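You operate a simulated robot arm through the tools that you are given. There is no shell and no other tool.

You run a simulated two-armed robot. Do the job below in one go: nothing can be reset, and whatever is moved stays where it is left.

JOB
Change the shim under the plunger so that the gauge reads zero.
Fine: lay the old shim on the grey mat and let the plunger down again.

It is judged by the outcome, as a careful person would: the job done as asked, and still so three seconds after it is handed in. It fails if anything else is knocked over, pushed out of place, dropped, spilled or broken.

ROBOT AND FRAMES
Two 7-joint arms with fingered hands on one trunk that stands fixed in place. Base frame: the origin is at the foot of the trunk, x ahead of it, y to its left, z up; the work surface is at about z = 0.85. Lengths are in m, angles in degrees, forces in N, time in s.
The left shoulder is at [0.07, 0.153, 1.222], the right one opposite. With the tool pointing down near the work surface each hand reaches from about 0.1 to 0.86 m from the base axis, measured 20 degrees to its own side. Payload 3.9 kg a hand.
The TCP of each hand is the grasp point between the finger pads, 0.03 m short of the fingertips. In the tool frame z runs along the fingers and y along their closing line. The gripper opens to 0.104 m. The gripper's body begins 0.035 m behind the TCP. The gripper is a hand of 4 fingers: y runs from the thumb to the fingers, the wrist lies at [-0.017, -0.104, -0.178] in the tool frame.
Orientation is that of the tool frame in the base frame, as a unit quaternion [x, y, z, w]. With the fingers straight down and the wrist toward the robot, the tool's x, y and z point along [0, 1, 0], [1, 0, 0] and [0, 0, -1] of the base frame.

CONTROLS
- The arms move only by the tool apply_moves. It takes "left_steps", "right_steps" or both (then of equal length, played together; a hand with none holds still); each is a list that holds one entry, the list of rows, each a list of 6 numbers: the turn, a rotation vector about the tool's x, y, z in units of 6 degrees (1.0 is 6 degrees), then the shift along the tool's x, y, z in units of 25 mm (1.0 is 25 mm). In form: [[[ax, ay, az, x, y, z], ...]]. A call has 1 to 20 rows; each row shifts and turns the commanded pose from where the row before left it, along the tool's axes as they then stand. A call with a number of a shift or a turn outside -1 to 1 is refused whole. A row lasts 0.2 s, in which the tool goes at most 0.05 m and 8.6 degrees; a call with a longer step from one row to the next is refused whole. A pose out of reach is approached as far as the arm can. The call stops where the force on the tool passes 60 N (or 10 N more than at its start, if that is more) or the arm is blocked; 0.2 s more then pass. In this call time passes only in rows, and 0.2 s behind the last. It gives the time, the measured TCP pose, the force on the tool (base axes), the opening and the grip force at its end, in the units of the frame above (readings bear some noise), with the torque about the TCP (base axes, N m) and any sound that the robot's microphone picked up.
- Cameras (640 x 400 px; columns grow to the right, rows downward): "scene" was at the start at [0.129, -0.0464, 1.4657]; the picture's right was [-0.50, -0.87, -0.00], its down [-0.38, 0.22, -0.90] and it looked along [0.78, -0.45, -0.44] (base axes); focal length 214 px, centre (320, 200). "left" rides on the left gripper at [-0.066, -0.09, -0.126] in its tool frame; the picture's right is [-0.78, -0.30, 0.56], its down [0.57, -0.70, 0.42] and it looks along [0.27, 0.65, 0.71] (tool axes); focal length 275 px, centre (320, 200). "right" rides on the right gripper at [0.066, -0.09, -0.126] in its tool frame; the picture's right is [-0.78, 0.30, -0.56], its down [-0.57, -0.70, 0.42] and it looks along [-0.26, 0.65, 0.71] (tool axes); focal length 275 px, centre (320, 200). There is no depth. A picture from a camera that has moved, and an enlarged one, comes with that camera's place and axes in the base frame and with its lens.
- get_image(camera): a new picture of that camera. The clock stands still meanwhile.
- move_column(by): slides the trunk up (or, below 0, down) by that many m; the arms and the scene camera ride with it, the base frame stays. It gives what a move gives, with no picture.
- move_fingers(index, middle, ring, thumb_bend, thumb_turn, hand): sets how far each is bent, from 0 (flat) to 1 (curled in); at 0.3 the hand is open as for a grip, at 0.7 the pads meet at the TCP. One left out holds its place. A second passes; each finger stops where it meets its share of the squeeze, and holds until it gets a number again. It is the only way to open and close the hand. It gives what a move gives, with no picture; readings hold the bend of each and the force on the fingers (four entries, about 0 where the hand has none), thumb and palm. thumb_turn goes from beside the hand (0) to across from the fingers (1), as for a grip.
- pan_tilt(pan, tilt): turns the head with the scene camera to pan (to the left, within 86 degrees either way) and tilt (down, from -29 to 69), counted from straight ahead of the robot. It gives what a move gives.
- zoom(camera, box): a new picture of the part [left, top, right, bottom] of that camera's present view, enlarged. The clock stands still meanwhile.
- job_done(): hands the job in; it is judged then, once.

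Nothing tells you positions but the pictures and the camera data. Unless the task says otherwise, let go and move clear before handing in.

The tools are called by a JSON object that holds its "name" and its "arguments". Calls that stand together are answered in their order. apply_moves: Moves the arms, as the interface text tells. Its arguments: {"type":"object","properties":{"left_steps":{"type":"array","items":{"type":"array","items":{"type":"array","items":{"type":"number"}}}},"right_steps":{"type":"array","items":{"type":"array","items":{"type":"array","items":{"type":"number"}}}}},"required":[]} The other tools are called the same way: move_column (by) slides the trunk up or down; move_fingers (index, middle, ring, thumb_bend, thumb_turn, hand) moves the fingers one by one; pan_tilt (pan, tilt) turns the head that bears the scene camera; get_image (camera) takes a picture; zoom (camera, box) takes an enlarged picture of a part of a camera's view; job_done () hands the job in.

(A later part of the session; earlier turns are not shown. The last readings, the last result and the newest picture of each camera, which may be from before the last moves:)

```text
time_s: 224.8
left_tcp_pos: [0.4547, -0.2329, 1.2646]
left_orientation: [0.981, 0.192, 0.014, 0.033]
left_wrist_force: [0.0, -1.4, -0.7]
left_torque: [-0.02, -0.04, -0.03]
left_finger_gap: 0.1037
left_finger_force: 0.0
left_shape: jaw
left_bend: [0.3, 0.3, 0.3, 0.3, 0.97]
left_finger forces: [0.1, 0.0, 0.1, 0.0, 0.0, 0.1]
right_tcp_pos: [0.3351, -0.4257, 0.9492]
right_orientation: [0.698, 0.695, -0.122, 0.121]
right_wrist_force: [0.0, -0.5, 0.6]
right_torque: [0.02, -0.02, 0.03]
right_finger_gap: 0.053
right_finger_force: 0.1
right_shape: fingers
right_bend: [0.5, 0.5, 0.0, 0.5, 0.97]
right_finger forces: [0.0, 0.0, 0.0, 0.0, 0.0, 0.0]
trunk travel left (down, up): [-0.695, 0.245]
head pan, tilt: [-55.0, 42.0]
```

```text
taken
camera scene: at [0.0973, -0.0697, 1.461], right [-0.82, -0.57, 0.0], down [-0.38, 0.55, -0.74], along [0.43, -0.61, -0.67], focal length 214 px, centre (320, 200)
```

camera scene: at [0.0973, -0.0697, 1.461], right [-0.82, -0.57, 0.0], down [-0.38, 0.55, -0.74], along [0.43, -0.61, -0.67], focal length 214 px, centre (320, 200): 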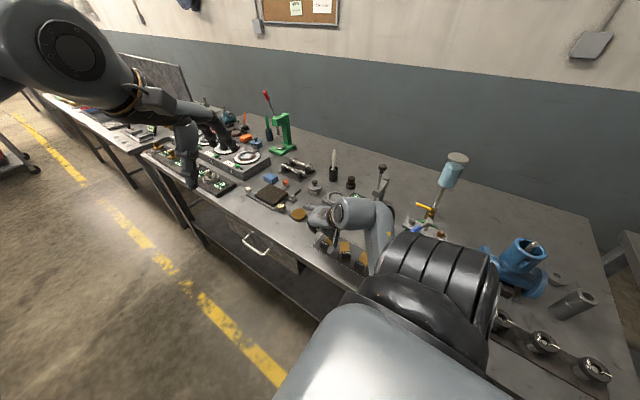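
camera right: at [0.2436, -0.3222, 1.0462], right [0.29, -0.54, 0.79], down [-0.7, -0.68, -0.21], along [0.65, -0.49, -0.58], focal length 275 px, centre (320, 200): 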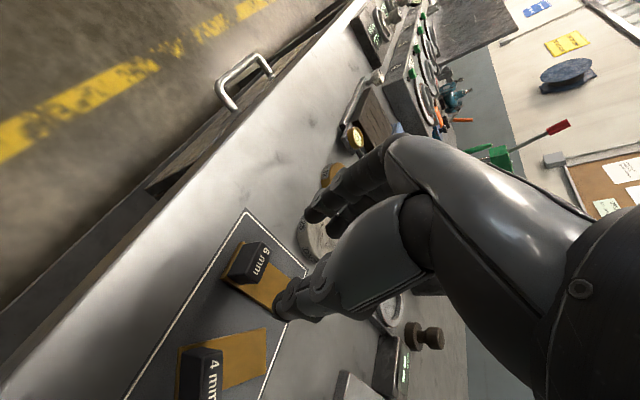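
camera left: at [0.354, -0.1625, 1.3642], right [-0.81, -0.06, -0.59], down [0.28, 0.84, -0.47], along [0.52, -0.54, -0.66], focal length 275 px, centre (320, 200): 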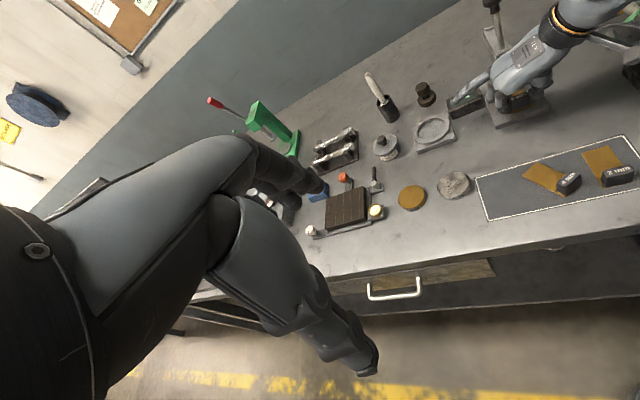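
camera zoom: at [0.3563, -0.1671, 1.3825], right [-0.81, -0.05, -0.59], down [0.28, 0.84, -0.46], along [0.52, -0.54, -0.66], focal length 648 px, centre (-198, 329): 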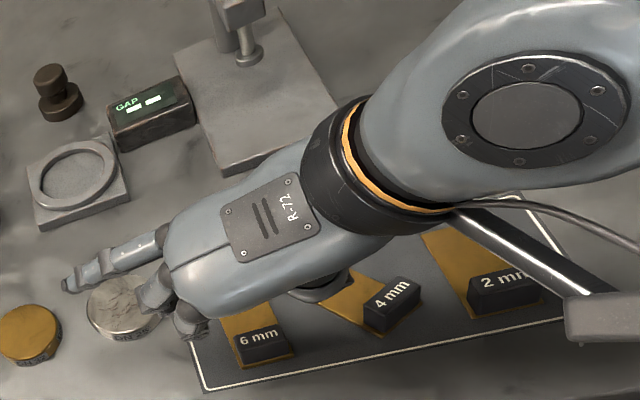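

The 6 mm shim is back in its place. For the 2 mm shim there is only a narrow gap to the 4 mm handle, so I'll use index and thumb only (middle and ring flat). Moving over it in steps, watching for binding.

{"name": "move_fingers", "arguments": {"hand": "right", "middle": 0.0, "ring": 0.0}}

{"name": "apply_moves", "arguments": {"right_steps": [[[0, 0, 0, 0, -0.8, 0], [0, 0, 0, 0, -0.8, 0], [0, 0, 0, 0, -0.8, 0]]]}}

{"name": "apply_moves", "arguments": {"right_steps": [[[0, 0, 0, 0, -0.8, 0], [0, 0, 0, 0, -0.8, 0]]]}}

{"name": "get_image", "arguments": {"camera": "right"}}

```text
time_s: 225.8
left_tcp_pos: [0.4568, -0.2318, 1.2655]
left_orientation: [0.981, 0.193, 0.013, 0.033]
left_wrist_force: [-0.5, 0.1, 0.2]
left_torque: [0.04, -0.01, -0.04]
left_finger_gap: 0.1039
left_finger_force: 0.0
left_shape: jaw
left_bend: [0.3, 0.3, 0.3, 0.3, 0.97]
left_finger forces: [0.0, 0.0, 0.0, 0.1, 0.0, 0.0]
right_tcp_pos: [0.3344, -0.4261, 0.9489]
right_orientation: [0.697, 0.696, -0.123, 0.122]
right_wrist_force: [-0.1, 0.4, -0.3]
right_torque: [-0.01, 0.01, 0.01]
right_finger_gap: 0.0534
right_finger_force: 0.0
right_shape: fingers
right_bend: [0.5, 0.0, 0.0, 0.5, 0.97]
right_finger forces: [0.1, 0.0, 0.1, 0.0, 0.0, 0.1]
trunk travel left (down, up): [-0.695, 0.245]
head pan, tilt: [-55.0, 42.0]
```

```text
time_s: 226.6
left_tcp_pos: [0.4536, -0.2334, 1.266]
left_orientation: [0.981, 0.193, 0.015, 0.033]
left_wrist_force: [-0.4, -0.3, 0.7]
left_torque: [0.02, -0.02, -0.01]
left_finger_gap: 0.1037
left_finger_force: 0.0
left_shape: jaw
left_bend: [0.3, 0.3, 0.3, 0.3, 0.97]
left_finger forces: [0.0, 0.0, 0.0, 0.0, 0.1, 0.1]
right_tcp_pos: [0.2716, -0.4258, 0.9484]
right_orientation: [0.698, 0.695, -0.119, 0.121]
right_wrist_force: [0.7, -0.6, 0.0]
right_torque: [-0.01, -0.05, 0.0]
right_finger_gap: 0.0535
right_finger_force: 0.1
right_shape: fingers
right_bend: [0.5, 0.0, 0.0, 0.5, 0.97]
right_finger forces: [0.0, 0.1, 0.0, 0.0, 0.0, 0.1]
trunk travel left (down, up): [-0.695, 0.245]
head pan, tilt: [-55.0, 42.0]
```

```text
time_s: 227.2
left_tcp_pos: [0.4538, -0.2331, 1.2668]
left_orientation: [0.981, 0.193, 0.015, 0.033]
left_wrist_force: [0.7, -0.4, 0.3]
left_torque: [0.03, -0.04, -0.02]
left_finger_gap: 0.1038
left_finger_force: 0.1
left_shape: jaw
left_bend: [0.3, 0.3, 0.3, 0.3, 0.97]
left_finger forces: [0.0, 0.0, 0.1, 0.0, 0.0, 0.1]
right_tcp_pos: [0.2327, -0.427, 0.9499]
right_orientation: [0.698, 0.696, -0.121, 0.121]
right_wrist_force: [-0.5, 0.9, 0.5]
right_torque: [0.01, -0.02, 0.0]
right_finger_gap: 0.0535
right_finger_force: 0.0
right_shape: fingers
right_bend: [0.5, 0.0, 0.0, 0.5, 0.97]
right_finger forces: [0.0, 0.1, 0.0, 0.1, 0.1, 0.1]
trunk travel left (down, up): [-0.695, 0.245]
head pan, tilt: [-55.0, 42.0]
```

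```text
taken
camera right: at [0.1412, -0.3227, 1.0463], right [0.29, -0.54, 0.79], down [-0.7, -0.68, -0.21], along [0.65, -0.49, -0.58], focal length 275 px, centre (320, 200)
```

right: 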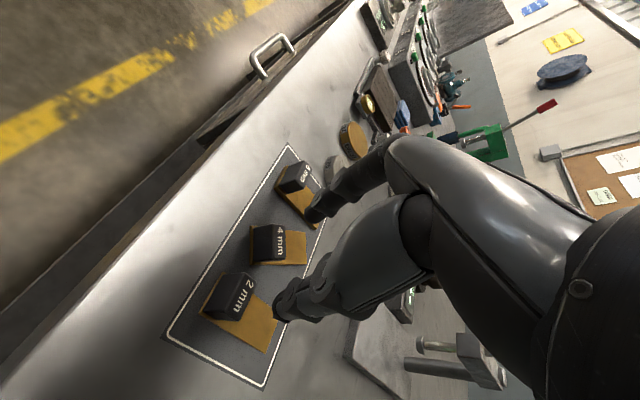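

No binding so far. Let me measure the 2 mm handle.

{"name": "zoom", "arguments": {"camera": "right", "box": [150, 180, 380, 390]}}

{"name": "zoom", "arguments": {"camera": "left", "box": [500, 100, 640, 230]}}

{"name": "get_image", "arguments": {"camera": "scene"}}

```text
1.90 times, centred on (265, 285) of right
camera zoom: at [0.1412, -0.3227, 1.0463], right [0.29, -0.54, 0.79], down [-0.7, -0.68, -0.21], along [0.65, -0.49, -0.58], focal length 524 px, centre (425, 38)
```

zoom: 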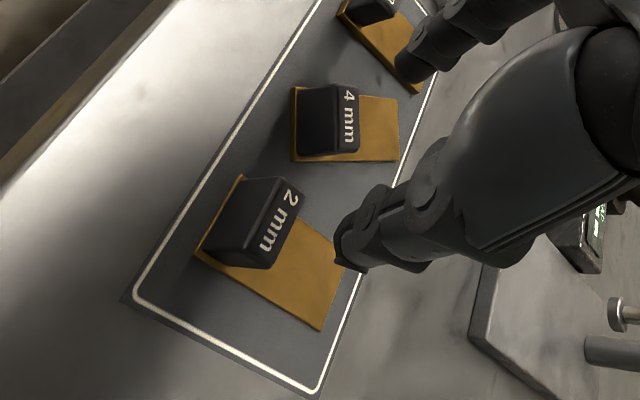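

```text
3.08 times, centred on (570, 165) of left
camera zoom: at [0.3535, -0.1675, 1.3833], right [-0.81, -0.05, -0.59], down [0.28, 0.84, -0.46], along [0.52, -0.54, -0.66], focal length 847 px, centre (-449, 308)
```

zoom: 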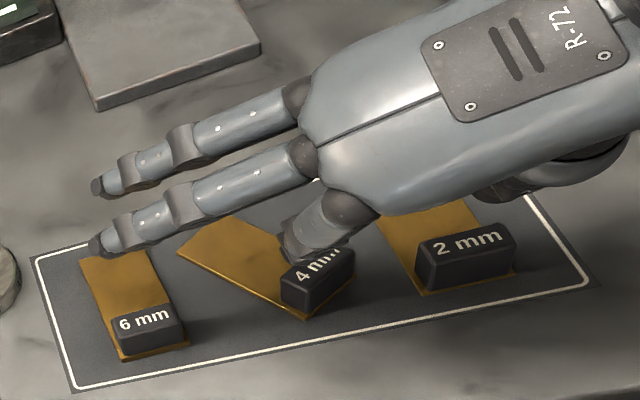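

```text
taken
camera scene: at [0.0945, -0.0699, 1.4612], right [-0.82, -0.57, 0.0], down [-0.38, 0.55, -0.74], along [0.43, -0.61, -0.67], focal length 214 px, centre (320, 200)
```

scene: 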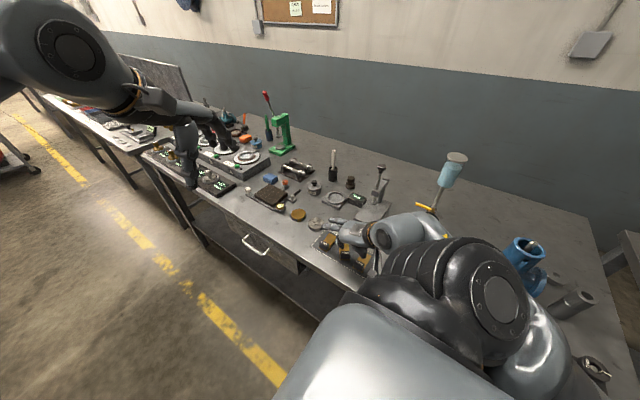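

The body moved by ~3 mm, so the elbow may be touching something on the right side of the bench. Check there.

{"name": "pan_tilt", "arguments": {"pan": -86, "tilt": 50}}

{"name": "get_image", "arguments": {"camera": "scene"}}

{"name": "zoom", "arguments": {"camera": "scene", "box": [320, 130, 500, 260]}}

```text
time_s: 228.2
left_tcp_pos: [0.4561, -0.2322, 1.265]
left_orientation: [0.98, 0.193, 0.013, 0.032]
left_wrist_force: [-0.6, -0.1, -0.8]
left_torque: [-0.06, 0.0, 0.03]
left_finger_gap: 0.1039
left_finger_force: 0.0
left_shape: jaw
left_bend: [0.3, 0.3, 0.3, 0.3, 0.97]
left_finger forces: [0.1, 0.0, 0.1, 0.0, 0.0, 0.0]
right_tcp_pos: [0.2343, -0.4276, 0.9491]
right_orientation: [0.697, 0.696, -0.122, 0.122]
right_wrist_force: [0.8, 0.2, 1.0]
right_torque: [0.01, -0.03, -0.01]
right_finger_gap: 0.0536
right_finger_force: 0.1
right_shape: fingers
right_bend: [0.5, 0.0, 0.0, 0.5, 0.97]
right_finger forces: [0.0, 0.0, 0.0, 0.0, 0.0, 0.0]
trunk travel left (down, up): [-0.695, 0.245]
head pan, tilt: [-85.9, 50.0]
```

```text
taken
camera scene: at [0.0546, -0.0779, 1.4499], right [-1.0, -0.07, 0.0], down [-0.05, 0.76, -0.64], along [0.05, -0.64, -0.77], focal length 214 px, centre (320, 200)
```

scene: 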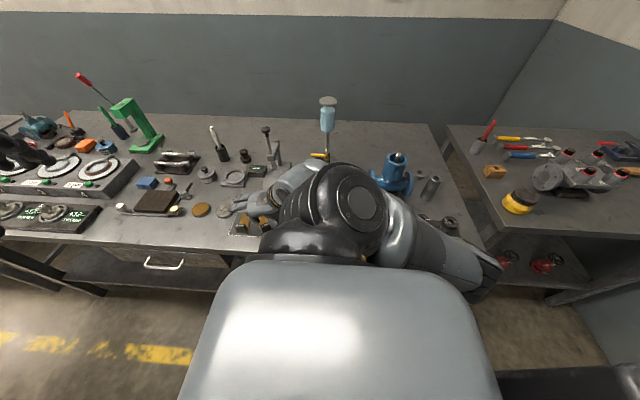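

```text
3.08 times, centred on (410, 195) of scene
camera zoom: at [0.0546, -0.0779, 1.4499], right [-1.0, -0.07, 0.0], down [-0.05, 0.76, -0.64], along [0.05, -0.64, -0.77], focal length 660 px, centre (43, 215)
```

zoom: 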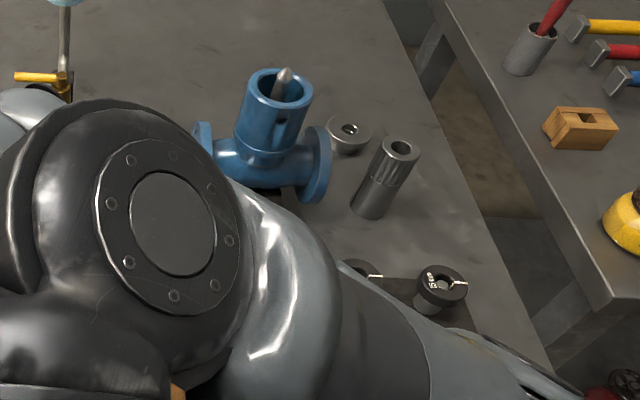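

That was only a transient; the elbow is clear, behind the shoulder. 2 mm handle centre ≈ (0.203, −0.4345). I'll narrow index and thumb and line up above it.

{"name": "move_fingers", "arguments": {"hand": "right", "index": 0.56, "thumb_bend": 0.56}}

{"name": "apply_moves", "arguments": {"right_steps": [[[0, 0, 0, -0.03, -0.42, 0], [0, 0, 0, -0.03, -0.42, 0], [0, 0, 0, -0.03, -0.41, 0], [0, 0, 0, 0.1, 0, 0.28], [0, 0, 0, 0.1, 0, 0.28]]]}}

{"name": "zoom", "arguments": {"camera": "right", "box": [170, 160, 400, 370]}}

{"name": "zoom", "arguments": {"camera": "left", "box": [500, 100, 640, 230]}}

```text
time_s: 229.2
left_tcp_pos: [0.4553, -0.2317, 1.2659]
left_orientation: [0.981, 0.192, 0.013, 0.033]
left_wrist_force: [0.0, 0.4, -0.2]
left_torque: [-0.02, 0.0, -0.02]
left_finger_gap: 0.1037
left_finger_force: 0.0
left_shape: jaw
left_bend: [0.3, 0.3, 0.3, 0.3, 0.97]
left_finger forces: [0.0, 0.0, 0.1, 0.0, 0.1, 0.1]
right_tcp_pos: [0.2328, -0.4264, 0.9502]
right_orientation: [0.697, 0.696, -0.122, 0.121]
right_wrist_force: [0.5, -0.9, 0.6]
right_torque: [0.0, -0.01, 0.02]
right_finger_gap: 0.0385
right_finger_force: 0.0
right_shape: fingers
right_bend: [0.56, 0.0, 0.0, 0.56, 0.97]
right_finger forces: [0.1, 0.0, 0.0, 0.0, 0.0, 0.0]
trunk travel left (down, up): [-0.695, 0.245]
head pan, tilt: [-85.9, 50.0]
```

```text
time_s: 230.4
left_tcp_pos: [0.4558, -0.2312, 1.2654]
left_orientation: [0.981, 0.192, 0.013, 0.033]
left_wrist_force: [0.1, 0.1, 0.2]
left_torque: [0.0, 0.05, 0.02]
left_finger_gap: 0.104
left_finger_force: 0.1
left_shape: jaw
left_bend: [0.3, 0.3, 0.3, 0.3, 0.97]
left_finger forces: [0.0, 0.0, 0.0, 0.1, 0.0, 0.0]
right_tcp_pos: [0.2035, -0.4291, 0.9355]
right_orientation: [0.697, 0.696, -0.123, 0.122]
right_wrist_force: [0.4, -0.3, 0.0]
right_torque: [0.0, 0.0, 0.02]
right_finger_gap: 0.0384
right_finger_force: 0.0
right_shape: fingers
right_bend: [0.56, 0.0, 0.0, 0.56, 0.97]
right_finger forces: [0.0, 0.0, 0.0, 0.1, 0.1, 0.0]
trunk travel left (down, up): [-0.695, 0.245]
head pan, tilt: [-85.9, 50.0]
```

```text
1.90 times, centred on (285, 265) of right
camera zoom: at [0.1122, -0.3245, 1.0318], right [0.29, -0.54, 0.79], down [-0.7, -0.68, -0.2], along [0.65, -0.49, -0.58], focal length 524 px, centre (387, 76)
```

zoom: 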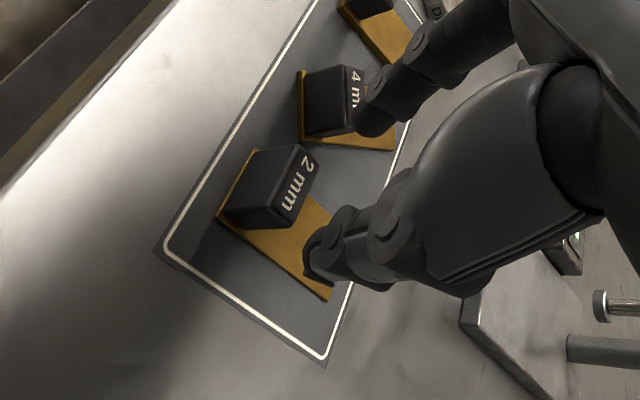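

```text
3.08 times, centred on (570, 165) of left
camera zoom: at [0.3564, -0.1669, 1.3825], right [-0.81, -0.05, -0.59], down [0.28, 0.84, -0.46], along [0.52, -0.54, -0.66], focal length 847 px, centre (-449, 308)
```

zoom: 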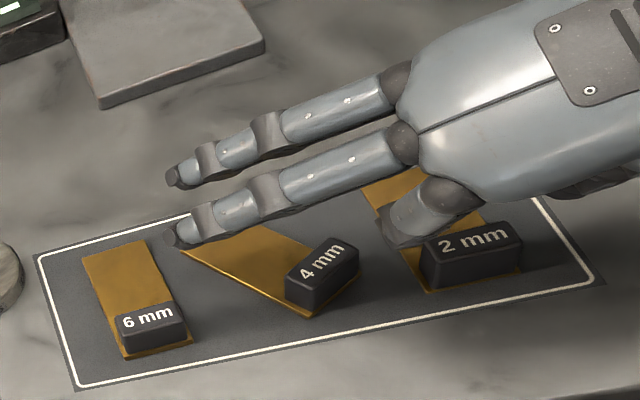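

Clearances on both sides of the index finger look about 5 mm. Descend slowly.

{"name": "apply_moves", "arguments": {"right_steps": [[[0, 0, 0, 0.12, -0.01, 0.353], [0, 0, 0, 0.12, -0.01, 0.353], [0, 0, 0, 0.12, 0, 0.353]]]}}

{"name": "zoom", "arguments": {"camera": "right", "box": [190, 150, 400, 370]}}

{"name": "zoom", "arguments": {"camera": "left", "box": [520, 120, 640, 220]}}

```text
time_s: 231.2
left_tcp_pos: [0.4553, -0.2327, 1.2656]
left_orientation: [0.981, 0.193, 0.013, 0.033]
left_wrist_force: [-0.5, 0.4, 0.2]
left_torque: [0.0, -0.01, 0.0]
left_finger_gap: 0.1036
left_finger_force: 0.1
left_shape: jaw
left_bend: [0.3, 0.3, 0.3, 0.3, 0.97]
left_finger forces: [0.0, 0.0, 0.1, 0.1, 0.0, 0.1]
right_tcp_pos: [0.202, -0.4281, 0.9074]
right_orientation: [0.697, 0.696, -0.122, 0.122]
right_wrist_force: [0.1, 0.3, 1.4]
right_torque: [-0.02, 0.02, 0.05]
right_finger_gap: 0.0387
right_finger_force: 0.0
right_shape: fingers
right_bend: [0.56, 0.0, 0.0, 0.56, 0.97]
right_finger forces: [0.0, 0.1, 0.0, 0.1, 0.0, 0.0]
trunk travel left (down, up): [-0.695, 0.245]
head pan, tilt: [-85.9, 50.0]
```

```text
1.82 times, centred on (295, 260) of right
camera zoom: at [0.1115, -0.325, 1.0044], right [0.29, -0.54, 0.79], down [-0.7, -0.68, -0.2], along [0.65, -0.49, -0.58], focal length 500 px, centre (366, 91)
```

zoom: 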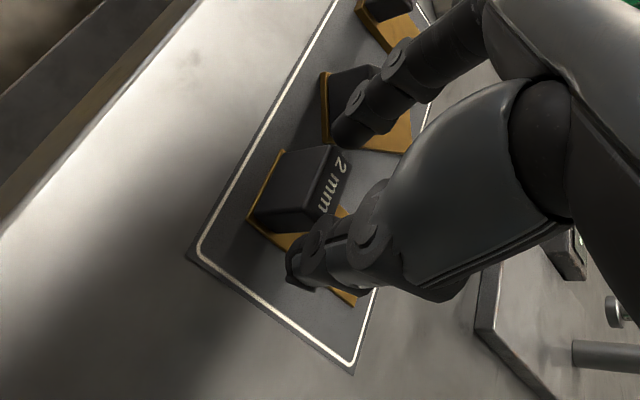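

```text
4.00 times, centred on (580, 170) of left
camera zoom: at [0.3563, -0.1669, 1.3826], right [-0.81, -0.05, -0.59], down [0.28, 0.84, -0.46], along [0.52, -0.54, -0.66], focal length 1101 px, centre (-720, 320)
```

zoom: 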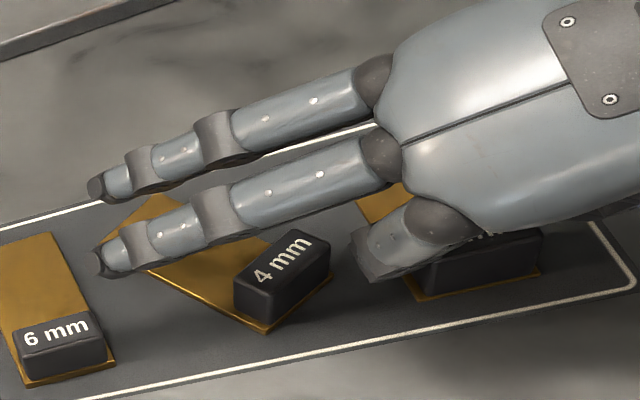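

{"name": "apply_moves", "arguments": {"right_steps": [[[0, 0, 0, 0.09, 0.01, 0.345], [0, 0, 0, 0.09, 0.01, 0.345]]]}}

{"name": "move_fingers", "arguments": {"hand": "right", "index": 0.7, "thumb_bend": 0.7}}

{"name": "zoom", "arguments": {"camera": "right", "box": [190, 150, 400, 370]}}

{"name": "zoom", "arguments": {"camera": "left", "box": [520, 120, 640, 220]}}

```text
time_s: 231.8
left_tcp_pos: [0.4561, -0.2318, 1.2652]
left_orientation: [0.98, 0.193, 0.013, 0.033]
left_wrist_force: [0.2, 0.5, 0.8]
left_torque: [0.01, 0.0, 0.01]
left_finger_gap: 0.1038
left_finger_force: 0.0
left_shape: jaw
left_bend: [0.3, 0.3, 0.3, 0.3, 0.97]
left_finger forces: [0.1, 0.1, 0.0, 0.1, 0.0, 0.0]
right_tcp_pos: [0.2035, -0.4295, 0.8889]
right_orientation: [0.697, 0.695, -0.122, 0.123]
right_wrist_force: [0.7, 0.7, -0.7]
right_torque: [0.02, 0.0, 0.0]
right_finger_gap: 0.0385
right_finger_force: 0.0
right_shape: fingers
right_bend: [0.56, 0.0, 0.0, 0.56, 0.97]
right_finger forces: [0.0, 0.0, 0.0, 0.1, 0.0, 0.0]
trunk travel left (down, up): [-0.695, 0.245]
head pan, tilt: [-85.9, 50.0]
```

```text
time_s: 232.8
left_tcp_pos: [0.4558, -0.2334, 1.2654]
left_orientation: [0.981, 0.193, 0.013, 0.033]
left_wrist_force: [-0.5, -0.4, 0.1]
left_torque: [0.01, 0.01, 0.0]
left_finger_gap: 0.1039
left_finger_force: 0.0
left_shape: jaw
left_bend: [0.3, 0.3, 0.3, 0.3, 0.97]
left_finger forces: [0.1, 0.0, 0.1, 0.0, 0.0, 0.1]
right_tcp_pos: [0.202, -0.4302, 0.8891]
right_orientation: [0.697, 0.695, -0.123, 0.122]
right_wrist_force: [-0.6, -0.4, 0.4]
right_torque: [-0.02, 0.02, 0.04]
right_finger_gap: 0.0266
right_finger_force: 7.2
right_shape: fingers
right_bend: [0.61, 0.0, 0.0, 0.62, 0.97]
right_finger forces: [7.4, 0.0, 0.0, 0.0, 7.4, 0.1]
trunk travel left (down, up): [-0.695, 0.245]
head pan, tilt: [-85.9, 50.0]
```

```text
1.82 times, centred on (295, 260) of right
camera zoom: at [0.1123, -0.3266, 0.9863], right [0.29, -0.54, 0.79], down [-0.7, -0.68, -0.2], along [0.65, -0.49, -0.58], focal length 500 px, centre (366, 91)
```

zoom: 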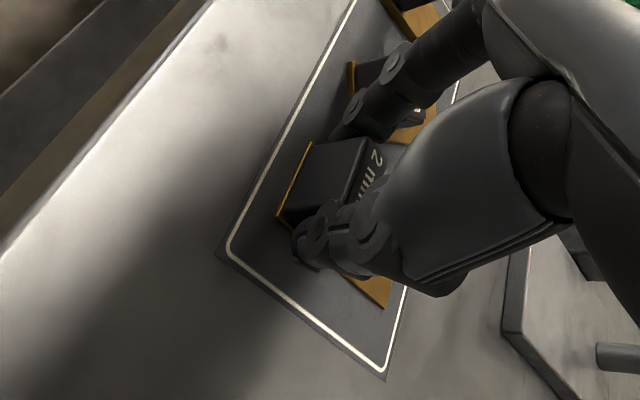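

```text
4.00 times, centred on (580, 170) of left
camera zoom: at [0.3563, -0.167, 1.3826], right [-0.81, -0.05, -0.59], down [0.28, 0.84, -0.46], along [0.52, -0.54, -0.66], focal length 1101 px, centre (-720, 320)
```

zoom: 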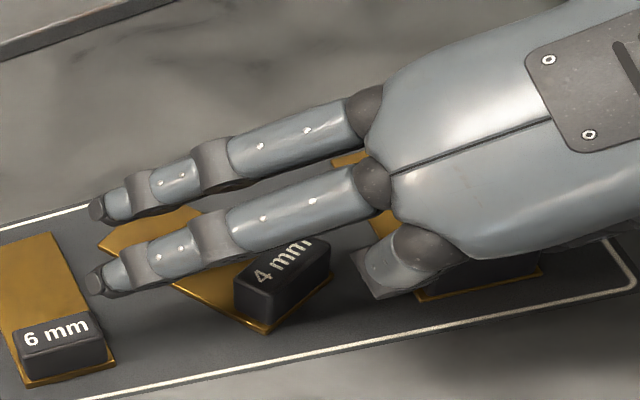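

Gripped with index and thumb; the 4 mm shim is untouched. Lift straight up.

{"name": "apply_moves", "arguments": {"right_steps": [[[0, 0, 0, -0.07, 0, -0.19], [0, 0, 0, -0.15, 0, -0.413], [0, 0, 0, -0.15, 0, -0.413], [0, 0, 0, -0.15, 0, -0.413], [0, 0, 0, -0.15, 0, -0.413], [0, 0, 0, -0.1, 0, -0.275]]]}}

{"name": "get_image", "arguments": {"camera": "right"}}

{"name": "zoom", "arguments": {"camera": "left", "box": [500, 100, 640, 230]}}

```text
time_s: 234.2
left_tcp_pos: [0.4553, -0.2328, 1.2651]
left_orientation: [0.981, 0.192, 0.013, 0.033]
left_wrist_force: [0.5, -0.5, 0.6]
left_torque: [-0.01, 0.02, 0.0]
left_finger_gap: 0.104
left_finger_force: 0.0
left_shape: jaw
left_bend: [0.3, 0.3, 0.3, 0.3, 0.97]
left_finger forces: [0.0, 0.0, 0.1, 0.0, 0.0, 0.0]
right_tcp_pos: [0.2028, -0.4319, 0.9461]
right_orientation: [0.698, 0.695, -0.121, 0.122]
right_wrist_force: [0.5, 0.2, -0.7]
right_torque: [0.03, -0.01, 0.01]
right_finger_gap: 0.0265
right_finger_force: 7.8
right_shape: fingers
right_bend: [0.61, 0.0, 0.0, 0.63, 0.97]
right_finger forces: [7.4, 0.0, 0.1, 0.0, 7.3, 0.1]
trunk travel left (down, up): [-0.695, 0.245]
head pan, tilt: [-85.9, 50.0]
```

```text
taken
camera right: at [0.1117, -0.3274, 1.0428], right [0.29, -0.54, 0.79], down [-0.7, -0.68, -0.21], along [0.65, -0.49, -0.58], focal length 275 px, centre (320, 200)
```

right: 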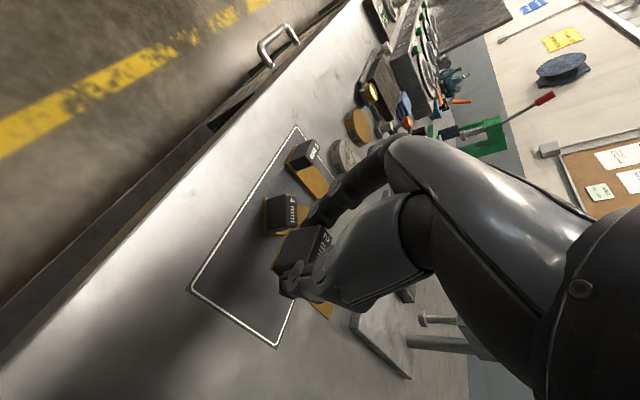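

```text
3.08 times, centred on (570, 165) of left
camera zoom: at [0.3554, -0.1677, 1.3827], right [-0.81, -0.05, -0.59], down [0.28, 0.84, -0.46], along [0.52, -0.54, -0.66], focal length 847 px, centre (-449, 308)
```

zoom: 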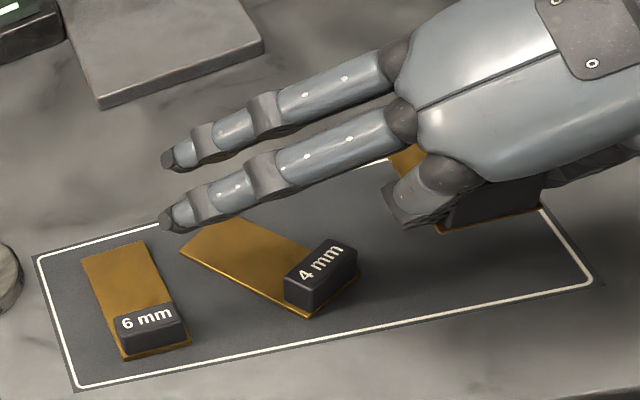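

{"name": "apply_moves", "arguments": {"right_steps": [[[0, 0, 0, -0.526, 0.378, 0.191], [0, 0, 0, -0.526, 0.378, 0.191], [0, 0, 0, -0.526, 0.378, 0.191], [0, 0, 0, -0.526, 0.378, 0.191], [0, 0, 0, -0.526, 0.378, 0.191], [0, 0, 0, -0.526, 0.378, 0.191], [0, 0, 0, -0.526, 0.378, 0.191]]]}}

{"name": "move_fingers", "arguments": {"hand": "right", "middle": 0.7}}

{"name": "get_image", "arguments": {"camera": "right"}}

{"name": "get_image", "arguments": {"camera": "scene"}}

```text
time_s: 235.8
left_tcp_pos: [0.456, -0.2328, 1.2642]
left_orientation: [0.981, 0.192, 0.012, 0.032]
left_wrist_force: [0.8, 0.5, 0.1]
left_torque: [0.0, -0.03, -0.02]
left_finger_gap: 0.1039
left_finger_force: 0.0
left_shape: jaw
left_bend: [0.3, 0.3, 0.3, 0.3, 0.97]
left_finger forces: [0.0, 0.0, 0.1, 0.0, 0.0, 0.1]
right_tcp_pos: [0.2692, -0.5299, 0.9467]
right_orientation: [0.697, 0.696, -0.121, 0.122]
right_wrist_force: [-0.9, 0.3, 0.0]
right_torque: [0.06, 0.0, -0.02]
right_finger_gap: 0.0264
right_finger_force: 7.0
right_shape: fingers
right_bend: [0.61, 0.0, 0.0, 0.63, 0.97]
right_finger forces: [7.4, 0.1, 0.0, 0.1, 7.4, 0.1]
trunk travel left (down, up): [-0.695, 0.245]
head pan, tilt: [-85.9, 50.0]
```

```text
time_s: 236.8
left_tcp_pos: [0.4549, -0.2319, 1.2661]
left_orientation: [0.981, 0.193, 0.014, 0.033]
left_wrist_force: [0.2, -0.2, 0.3]
left_torque: [-0.02, -0.05, -0.01]
left_finger_gap: 0.1041
left_finger_force: 0.0
left_shape: jaw
left_bend: [0.3, 0.3, 0.3, 0.3, 0.97]
left_finger forces: [0.0, 0.0, 0.1, 0.1, 0.0, 0.0]
right_tcp_pos: [0.2684, -0.5295, 0.9469]
right_orientation: [0.697, 0.696, -0.122, 0.123]
right_wrist_force: [0.7, 0.1, -0.8]
right_torque: [-0.01, -0.02, 0.02]
right_finger_gap: 0.0264
right_finger_force: 7.7
right_shape: fingers
right_bend: [0.61, 0.7, 0.0, 0.63, 0.97]
right_finger forces: [7.4, 0.0, 0.0, 0.0, 7.5, 0.0]
trunk travel left (down, up): [-0.695, 0.245]
head pan, tilt: [-85.9, 50.0]
```

```text
taken
camera right: at [0.1781, -0.4254, 1.0427], right [0.29, -0.54, 0.79], down [-0.7, -0.68, -0.2], along [0.65, -0.49, -0.58], focal length 275 px, centre (320, 200)
```

right: 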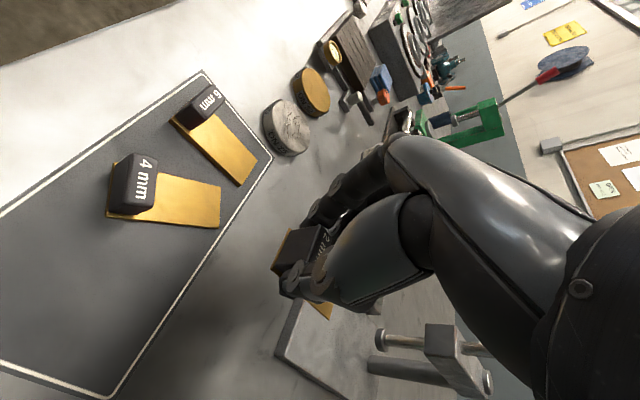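

```text
taken
camera scene: at [0.0548, -0.078, 1.4498], right [-1.0, -0.07, 0.0], down [-0.05, 0.76, -0.64], along [0.05, -0.64, -0.77], focal length 214 px, centre (320, 200)
```

scene: 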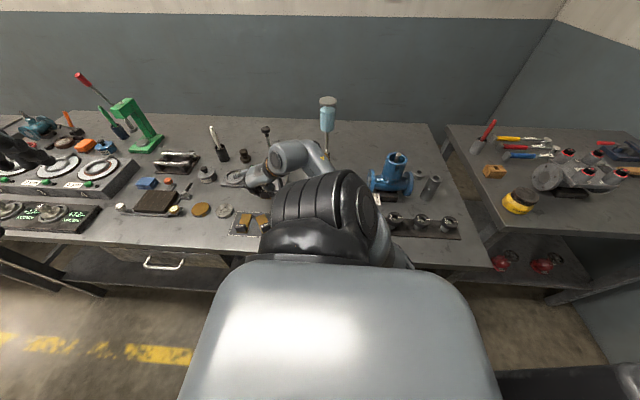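

Now lower and slide the 2 mm shim under the plunger, same way as before.

{"name": "apply_moves", "arguments": {"right_steps": [[[0, 0, 0, 0.169, 0.01, 0.463], [0, 0, 0, 0.169, 0.01, 0.463], [0, 0, 0, 0.169, 0, 0.463], [0, 0, 0, -0.5, 0, 0.182], [0, 0, 0, -0.5, 0, 0.182], [0, 0, 0, -0.5, 0, 0.182], [0, 0, 0, -0.5, 0, 0.182]]]}}

{"name": "zoom", "arguments": {"camera": "right", "box": [190, 150, 480, 390]}}

{"name": "zoom", "arguments": {"camera": "left", "box": [440, 0, 640, 170]}}

```text
time_s: 238.4
left_tcp_pos: [0.4552, -0.2336, 1.2649]
left_orientation: [0.981, 0.193, 0.014, 0.033]
left_wrist_force: [-0.2, 0.1, -0.5]
left_torque: [0.03, -0.02, -0.06]
left_finger_gap: 0.1036
left_finger_force: 0.1
left_shape: jaw
left_bend: [0.3, 0.3, 0.3, 0.3, 0.97]
left_finger forces: [0.0, 0.0, 0.1, 0.0, 0.0, 0.0]
right_tcp_pos: [0.2672, -0.5824, 0.9095]
right_orientation: [0.697, 0.696, -0.122, 0.123]
right_wrist_force: [0.4, -0.2, -1.5]
right_torque: [-0.01, -0.01, -0.01]
right_finger_gap: 0.0266
right_finger_force: 7.5
right_shape: fingers
right_bend: [0.61, 0.7, 0.0, 0.63, 0.97]
right_finger forces: [7.4, 0.0, 0.0, 0.0, 7.5, 0.0]
trunk travel left (down, up): [-0.695, 0.245]
head pan, tilt: [-85.9, 50.0]
```

```text
1.67 times, centred on (335, 270) of right
camera zoom: at [0.1775, -0.479, 1.0057], right [0.3, -0.54, 0.79], down [-0.7, -0.68, -0.2], along [0.65, -0.49, -0.58], focal length 459 px, centre (295, 83)
```

zoom: 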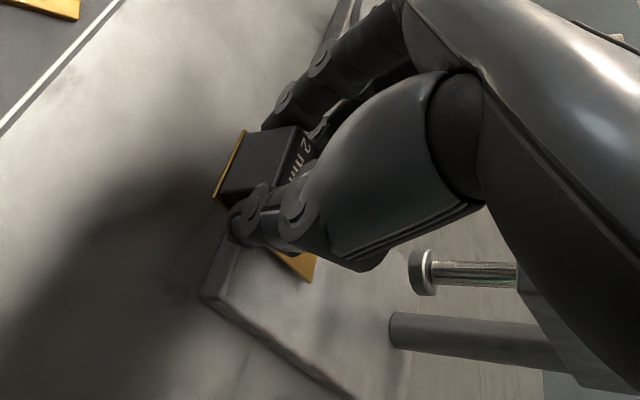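

```text
2.35 times, centred on (540, 85) of left
camera zoom: at [0.3563, -0.1679, 1.3824], right [-0.81, -0.05, -0.59], down [0.28, 0.84, -0.46], along [0.52, -0.54, -0.66], focal length 648 px, centre (-198, 471)
```

zoom: 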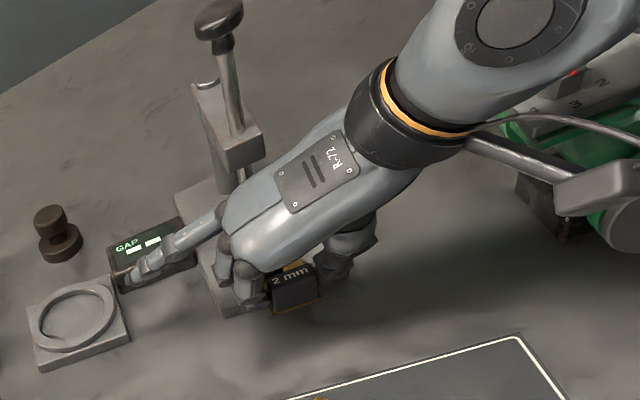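

{"name": "apply_moves", "arguments": {"right_steps": [[[0, 0, 0, -0.363, 0.02, 0.132], [0, 0, 0, -0.363, 0.02, 0.132], [0, 0, 0, -0.363, 0.02, 0.132], [0, 0, 0, -0.363, 0, 0.132]]]}}

{"name": "zoom", "arguments": {"camera": "right", "box": [190, 150, 480, 390]}}

{"name": "zoom", "arguments": {"camera": "left", "box": [440, 0, 640, 170]}}

```text
time_s: 239.4
left_tcp_pos: [0.4555, -0.2323, 1.2651]
left_orientation: [0.981, 0.193, 0.014, 0.032]
left_wrist_force: [0.3, 0.1, -0.6]
left_torque: [0.01, -0.01, -0.02]
left_finger_gap: 0.1041
left_finger_force: 0.0
left_shape: jaw
left_bend: [0.3, 0.3, 0.3, 0.3, 0.97]
left_finger forces: [0.1, 0.1, 0.0, 0.1, 0.0, 0.0]
right_tcp_pos: [0.2703, -0.6231, 0.9087]
right_orientation: [0.697, 0.696, -0.122, 0.122]
right_wrist_force: [-0.4, -1.0, -0.3]
right_torque: [0.04, -0.02, 0.0]
right_finger_gap: 0.0268
right_finger_force: 6.9
right_shape: fingers
right_bend: [0.61, 0.7, 0.0, 0.63, 0.97]
right_finger forces: [7.3, 0.1, 0.0, 0.0, 7.4, 0.0]
trunk travel left (down, up): [-0.695, 0.245]
head pan, tilt: [-85.9, 50.0]
```

```text
1.67 times, centred on (335, 270) of right
camera zoom: at [0.1793, -0.5177, 1.0055], right [0.29, -0.54, 0.79], down [-0.7, -0.68, -0.21], along [0.65, -0.49, -0.58], focal length 459 px, centre (295, 83)
```

zoom: 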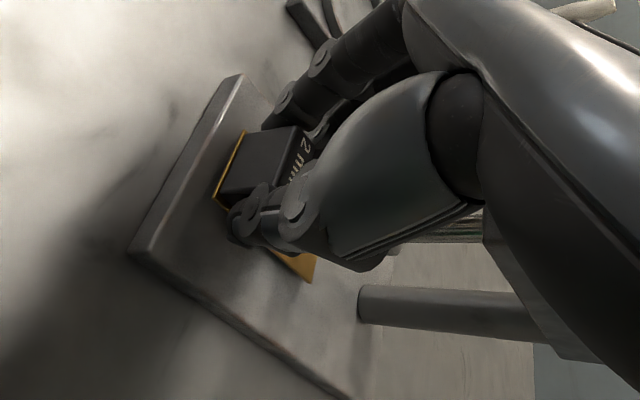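

```text
2.35 times, centred on (540, 85) of left
camera zoom: at [0.3564, -0.1677, 1.3824], right [-0.81, -0.05, -0.59], down [0.28, 0.84, -0.46], along [0.52, -0.54, -0.66], focal length 648 px, centre (-198, 471)
```

zoom: 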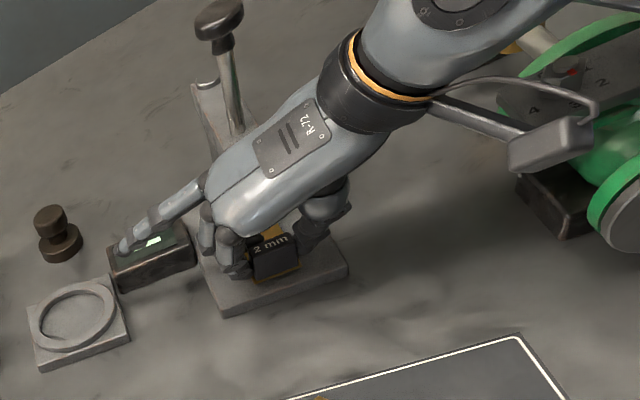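

{"name": "apply_moves", "arguments": {"right_steps": [[[0, 0, 0, 0.055, 0, 0.15]]]}}

{"name": "apply_moves", "arguments": {"right_steps": [[[0, 0, 0, 0.025, 0, 0.07]]]}}

{"name": "apply_moves", "arguments": {"right_steps": [[[0, 0, 0, 0.02, 0, 0.05]]]}}

```text
time_s: 239.8
left_tcp_pos: [0.4546, -0.2326, 1.2653]
left_orientation: [0.981, 0.193, 0.013, 0.033]
left_wrist_force: [0.2, 0.4, -0.6]
left_torque: [0.04, -0.01, 0.0]
left_finger_gap: 0.1038
left_finger_force: 0.0
left_shape: jaw
left_bend: [0.3, 0.3, 0.3, 0.3, 0.97]
left_finger forces: [0.0, 0.0, 0.0, 0.0, 0.0, 0.0]
right_tcp_pos: [0.2708, -0.6213, 0.9053]
right_orientation: [0.697, 0.696, -0.122, 0.123]
right_wrist_force: [-0.6, -0.1, -1.1]
right_torque: [0.03, 0.02, 0.03]
right_finger_gap: 0.0268
right_finger_force: 7.3
right_shape: fingers
right_bend: [0.61, 0.7, 0.0, 0.63, 0.97]
right_finger forces: [7.4, 0.0, 0.1, 0.0, 7.4, 0.1]
trunk travel left (down, up): [-0.695, 0.245]
head pan, tilt: [-85.9, 50.0]
```

```text
time_s: 240.2
left_tcp_pos: [0.4558, -0.2319, 1.2647]
left_orientation: [0.981, 0.193, 0.014, 0.033]
left_wrist_force: [0.3, 0.2, 0.1]
left_torque: [0.03, 0.0, 0.02]
left_finger_gap: 0.104
left_finger_force: 0.1
left_shape: jaw
left_bend: [0.3, 0.3, 0.3, 0.3, 0.97]
left_finger forces: [0.0, 0.0, 0.0, 0.0, 0.0, 0.0]
right_tcp_pos: [0.2696, -0.621, 0.9034]
right_orientation: [0.697, 0.696, -0.122, 0.122]
right_wrist_force: [0.0, -0.3, -0.2]
right_torque: [0.04, 0.01, -0.03]
right_finger_gap: 0.0269
right_finger_force: 7.7
right_shape: fingers
right_bend: [0.61, 0.7, 0.0, 0.63, 0.97]
right_finger forces: [7.5, 0.0, 0.1, 0.1, 7.4, 0.1]
trunk travel left (down, up): [-0.695, 0.245]
head pan, tilt: [-85.9, 50.0]
```

```text
time_s: 240.6
left_tcp_pos: [0.457, -0.2314, 1.2663]
left_orientation: [0.981, 0.193, 0.013, 0.033]
left_wrist_force: [-0.2, 0.0, -0.2]
left_torque: [-0.01, 0.01, 0.01]
left_finger_gap: 0.1039
left_finger_force: 0.1
left_shape: jaw
left_bend: [0.3, 0.3, 0.3, 0.3, 0.97]
left_finger forces: [0.0, 0.0, 0.0, 0.0, 0.0, 0.0]
right_tcp_pos: [0.2696, -0.6218, 0.9035]
right_orientation: [0.698, 0.695, -0.122, 0.123]
right_wrist_force: [0.8, 0.5, 3.1]
right_torque: [0.0, 0.02, -0.03]
right_finger_gap: 0.0264
right_finger_force: 8.1
right_shape: fingers
right_bend: [0.61, 0.7, 0.0, 0.63, 0.97]
right_finger forces: [7.9, 0.1, 0.0, 0.0, 7.6, 0.0]
trunk travel left (down, up): [-0.695, 0.245]
head pan, tilt: [-85.9, 50.0]
```

Contact. Open all fingers and withdraw along the hand's axis.

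{"name": "move_fingers", "arguments": {"hand": "right", "index": 0.48, "middle": 0.45, "thumb_bend": 0.48}}

{"name": "apply_moves", "arguments": {"right_steps": [[[0, 0, 0, 0, 0, -0.4], [0, 0, 0, 0.1, 0, -0.6], [0, 0, 0, 0.2, 0, -0.8], [0, 0, 0, 0.2, 0, -0.8], [0, 0, 0, 0.2, 0, -0.8]]]}}

{"name": "zoom", "arguments": {"camera": "right", "box": [130, 150, 480, 390]}}

{"name": "zoom", "arguments": {"camera": "left", "box": [440, 0, 640, 170]}}

```text
time_s: 241.6
left_tcp_pos: [0.4554, -0.2317, 1.2652]
left_orientation: [0.981, 0.192, 0.014, 0.032]
left_wrist_force: [0.0, 0.4, -0.5]
left_torque: [-0.02, 0.02, -0.02]
left_finger_gap: 0.1038
left_finger_force: 0.0
left_shape: jaw
left_bend: [0.3, 0.3, 0.3, 0.3, 0.97]
left_finger forces: [0.0, 0.0, 0.1, 0.1, 0.0, 0.1]
right_tcp_pos: [0.2699, -0.6208, 0.9018]
right_orientation: [0.697, 0.696, -0.122, 0.122]
right_wrist_force: [-0.2, 0.3, 0.5]
right_torque: [0.0, -0.04, -0.01]
right_finger_gap: 0.0582
right_finger_force: 0.1
right_shape: fingers
right_bend: [0.48, 0.45, 0.0, 0.48, 0.97]
right_finger forces: [0.0, 0.0, 0.0, 0.1, 0.1, 0.0]
trunk travel left (down, up): [-0.695, 0.245]
head pan, tilt: [-85.9, 50.0]
```

```text
time_s: 242.8
left_tcp_pos: [0.4547, -0.2312, 1.2663]
left_orientation: [0.981, 0.192, 0.014, 0.032]
left_wrist_force: [0.0, 0.6, 0.6]
left_torque: [0.02, 0.01, 0.0]
left_finger_gap: 0.104
left_finger_force: 0.0
left_shape: jaw
left_bend: [0.3, 0.3, 0.3, 0.3, 0.97]
left_finger forces: [0.1, 0.0, 0.0, 0.1, 0.1, 0.0]
right_tcp_pos: [0.2683, -0.5752, 0.9783]
right_orientation: [0.697, 0.696, -0.122, 0.122]
right_wrist_force: [-0.2, -0.2, 0.4]
right_torque: [0.01, -0.02, -0.02]
right_finger_gap: 0.0583
right_finger_force: 0.0
right_shape: fingers
right_bend: [0.48, 0.45, 0.0, 0.48, 0.97]
right_finger forces: [0.0, 0.1, 0.0, 0.1, 0.1, 0.0]
trunk travel left (down, up): [-0.695, 0.245]
head pan, tilt: [-85.9, 50.0]
```

```text
1.67 times, centred on (305, 270) of right
camera zoom: at [0.1796, -0.4718, 1.0734], right [0.29, -0.54, 0.79], down [-0.7, -0.68, -0.2], along [0.65, -0.49, -0.58], focal length 459 px, centre (345, 83)
```

zoom: 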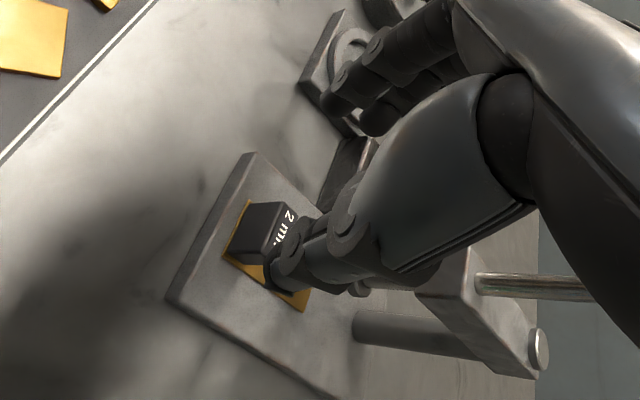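

```text
2.35 times, centred on (540, 85) of left
camera zoom: at [0.3561, -0.1666, 1.3826], right [-0.81, -0.05, -0.59], down [0.28, 0.84, -0.47], along [0.52, -0.54, -0.66], focal length 648 px, centre (-198, 471)
```

zoom: 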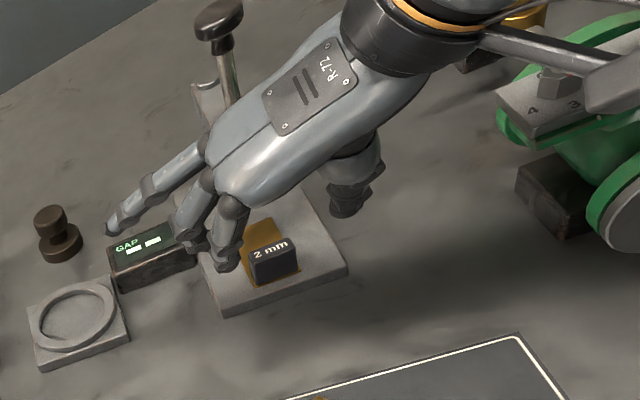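

The 2 mm shim is on the stand. Retreat up, upright hand, and check.

{"name": "apply_moves", "arguments": {"right_steps": [[[0, 0, 0, -0.339, 0, -0.931], [0, 0, 0, -0.339, 0, -0.931], [0, 0, 0, -0.339, 0, -0.931], [0, 0, 0, -0.339, 0, -0.931], [0, 0, 0, -0.339, 0, -0.931], [0, 0, 0, -0.339, 0, -0.931], [0, 0, 0, -0.339, 0, -0.931], [0, 0, 0, -0.339, 0, -0.931], [0, 0, 0, -0.339, 0, -0.931], [0, 1, 0, 0, 0, -0.5], [0, 1, 0, 0, 0, -0.5], [0, 1, 0, 0, 0, 0], [0, 0.333, 0, 0, 0, 0]]]}}

{"name": "move_fingers", "arguments": {"hand": "right", "index": 0.3, "middle": 0.3, "ring": 0.3, "thumb_bend": 0.3}}

{"name": "pan_tilt", "arguments": {"pan": -55, "tilt": 42}}

{"name": "zoom", "arguments": {"camera": "scene", "box": [300, 155, 420, 275]}}

{"name": "zoom", "arguments": {"camera": "left", "box": [440, 0, 640, 170]}}

```text
time_s: 245.6
left_tcp_pos: [0.456, -0.2319, 1.2658]
left_orientation: [0.981, 0.193, 0.013, 0.033]
left_wrist_force: [0.7, 0.0, -0.1]
left_torque: [0.04, -0.01, 0.0]
left_finger_gap: 0.1037
left_finger_force: 0.1
left_shape: jaw
left_bend: [0.3, 0.3, 0.3, 0.3, 0.97]
left_finger forces: [0.0, 0.0, 0.0, 0.0, 0.0, 0.0]
right_tcp_pos: [0.2704, -0.5698, 1.224]
right_orientation: [0.708, 0.706, 0.002, -0.001]
right_wrist_force: [0.2, -0.9, -0.7]
right_torque: [0.02, 0.0, 0.0]
right_finger_gap: 0.0584
right_finger_force: 0.0
right_shape: fingers
right_bend: [0.48, 0.45, 0.0, 0.48, 0.97]
right_finger forces: [0.0, 0.0, 0.1, 0.0, 0.0, 0.0]
trunk travel left (down, up): [-0.695, 0.245]
head pan, tilt: [-85.9, 50.0]
```

```text
time_s: 246.6
left_tcp_pos: [0.4554, -0.233, 1.2651]
left_orientation: [0.981, 0.193, 0.014, 0.033]
left_wrist_force: [-0.2, -0.4, -0.6]
left_torque: [-0.02, 0.01, 0.01]
left_finger_gap: 0.1041
left_finger_force: 0.0
left_shape: jaw
left_bend: [0.3, 0.3, 0.3, 0.3, 0.97]
left_finger forces: [0.0, 0.0, 0.1, 0.0, 0.0, 0.0]
right_tcp_pos: [0.2693, -0.5688, 1.2231]
right_orientation: [0.708, 0.706, 0.001, 0.0]
right_wrist_force: [-0.1, 0.2, 0.1]
right_torque: [0.01, 0.0, -0.02]
right_finger_gap: 0.1043
right_finger_force: 0.0
right_shape: fingers
right_bend: [0.3, 0.3, 0.3, 0.3, 0.97]
right_finger forces: [0.0, 0.1, 0.0, 0.1, 0.0, 0.0]
trunk travel left (down, up): [-0.695, 0.245]
head pan, tilt: [-85.9, 50.0]
```

```text
time_s: 247.5
left_tcp_pos: [0.4557, -0.2329, 1.265]
left_orientation: [0.981, 0.193, 0.014, 0.033]
left_wrist_force: [0.2, 0.0, -0.5]
left_torque: [0.01, -0.06, 0.05]
left_finger_gap: 0.1036
left_finger_force: 0.1
left_shape: jaw
left_bend: [0.3, 0.3, 0.3, 0.3, 0.97]
left_finger forces: [0.0, 0.0, 0.0, 0.0, 0.0, 0.1]
right_tcp_pos: [0.2688, -0.5697, 1.2234]
right_orientation: [0.708, 0.707, 0.001, -0.001]
right_wrist_force: [-0.3, 1.4, 0.9]
right_torque: [0.0, 0.01, 0.03]
right_finger_gap: 0.104
right_finger_force: 0.0
right_shape: fingers
right_bend: [0.3, 0.3, 0.3, 0.3, 0.97]
right_finger forces: [0.0, 0.1, 0.0, 0.1, 0.0, 0.0]
trunk travel left (down, up): [-0.695, 0.245]
head pan, tilt: [-55.0, 42.0]
```

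```text
3.33 times, centred on (360, 215) of scene
camera zoom: at [0.0971, -0.0697, 1.461], right [-0.82, -0.57, 0.0], down [-0.38, 0.55, -0.74], along [0.43, -0.61, -0.67], focal length 715 px, centre (187, 150)
```

zoom: 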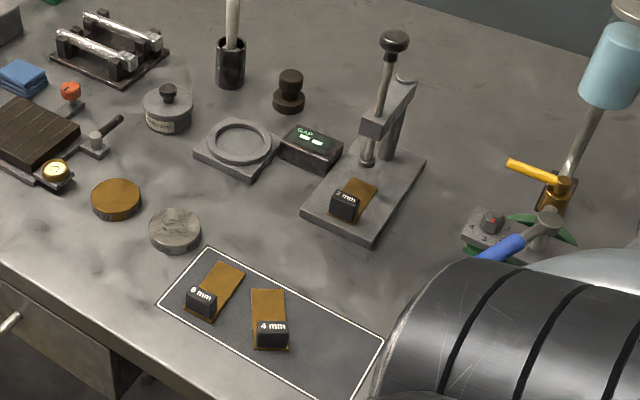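

```text
2.35 times, centred on (540, 85) of left
camera zoom: at [0.3562, -0.1671, 1.3826], right [-0.81, -0.05, -0.59], down [0.28, 0.84, -0.46], along [0.52, -0.54, -0.66], focal length 648 px, centre (-198, 471)
```

zoom: 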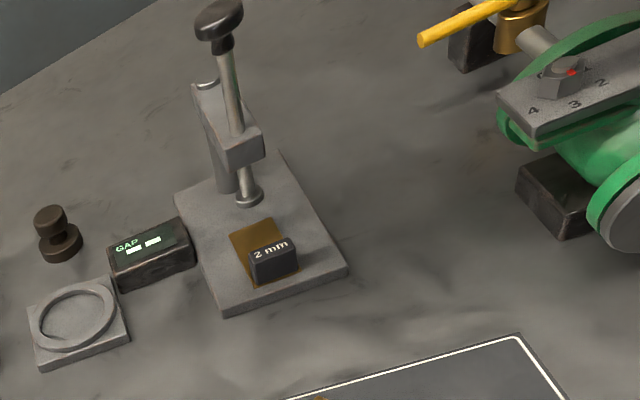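

Everything is placed: 2 mm under the plunger, 4 mm and 6 mm on the mat. Back to the knob (using the balanced x found before).

{"name": "apply_moves", "arguments": {"right_steps": [[[0, 0, 0, -0.8, 0.1, 0], [0, 0, 0, -0.8, 0, 0], [0, 0, 0, -0.8, 0, 0], [0, 0, 0, -0.8, 0, 0], [0, 0, 0, -0.7, 0, 0], [0, 0, 0, 0, 0, 0.6], [0, 0, 0, 0, 0, 0.6], [0, 0, 0, 0, 0, 0.6], [0, 0, 0, 0, 0, 0.6]]]}}

{"name": "get_image", "arguments": {"camera": "right"}}

```text
time_s: 249.5
left_tcp_pos: [0.4557, -0.2327, 1.2649]
left_orientation: [0.981, 0.193, 0.013, 0.033]
left_wrist_force: [0.0, -0.1, -0.1]
left_torque: [0.0, 0.03, -0.01]
left_finger_gap: 0.1037
left_finger_force: 0.0
left_shape: jaw
left_bend: [0.3, 0.3, 0.3, 0.3, 0.97]
left_finger forces: [0.0, 0.0, 0.0, 0.1, 0.0, 0.1]
right_tcp_pos: [0.273, -0.6669, 1.1622]
right_orientation: [0.708, 0.707, 0.0, -0.001]
right_wrist_force: [0.7, 0.2, 0.1]
right_torque: [0.01, 0.02, 0.0]
right_finger_gap: 0.104
right_finger_force: 0.2
right_shape: fingers
right_bend: [0.3, 0.3, 0.3, 0.3, 0.97]
right_finger forces: [0.0, 0.0, 0.1, 0.0, 0.0, 0.0]
trunk travel left (down, up): [-0.695, 0.245]
head pan, tilt: [-55.0, 42.0]
```

```text
taken
camera right: at [0.1816, -0.602, 1.2891], right [0.29, -0.78, 0.56], down [-0.7, -0.57, -0.43], along [0.65, -0.26, -0.71], focal length 275 px, centre (320, 200)
```

right: 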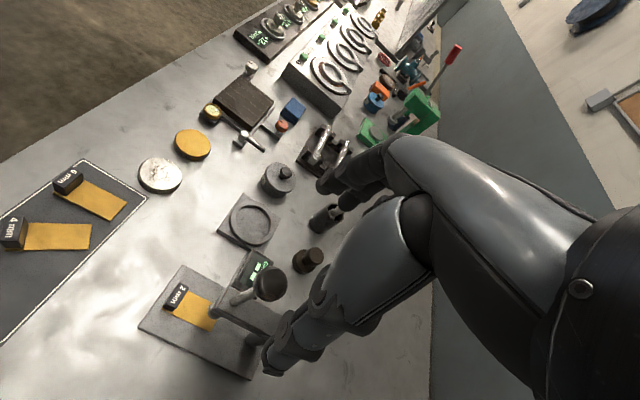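

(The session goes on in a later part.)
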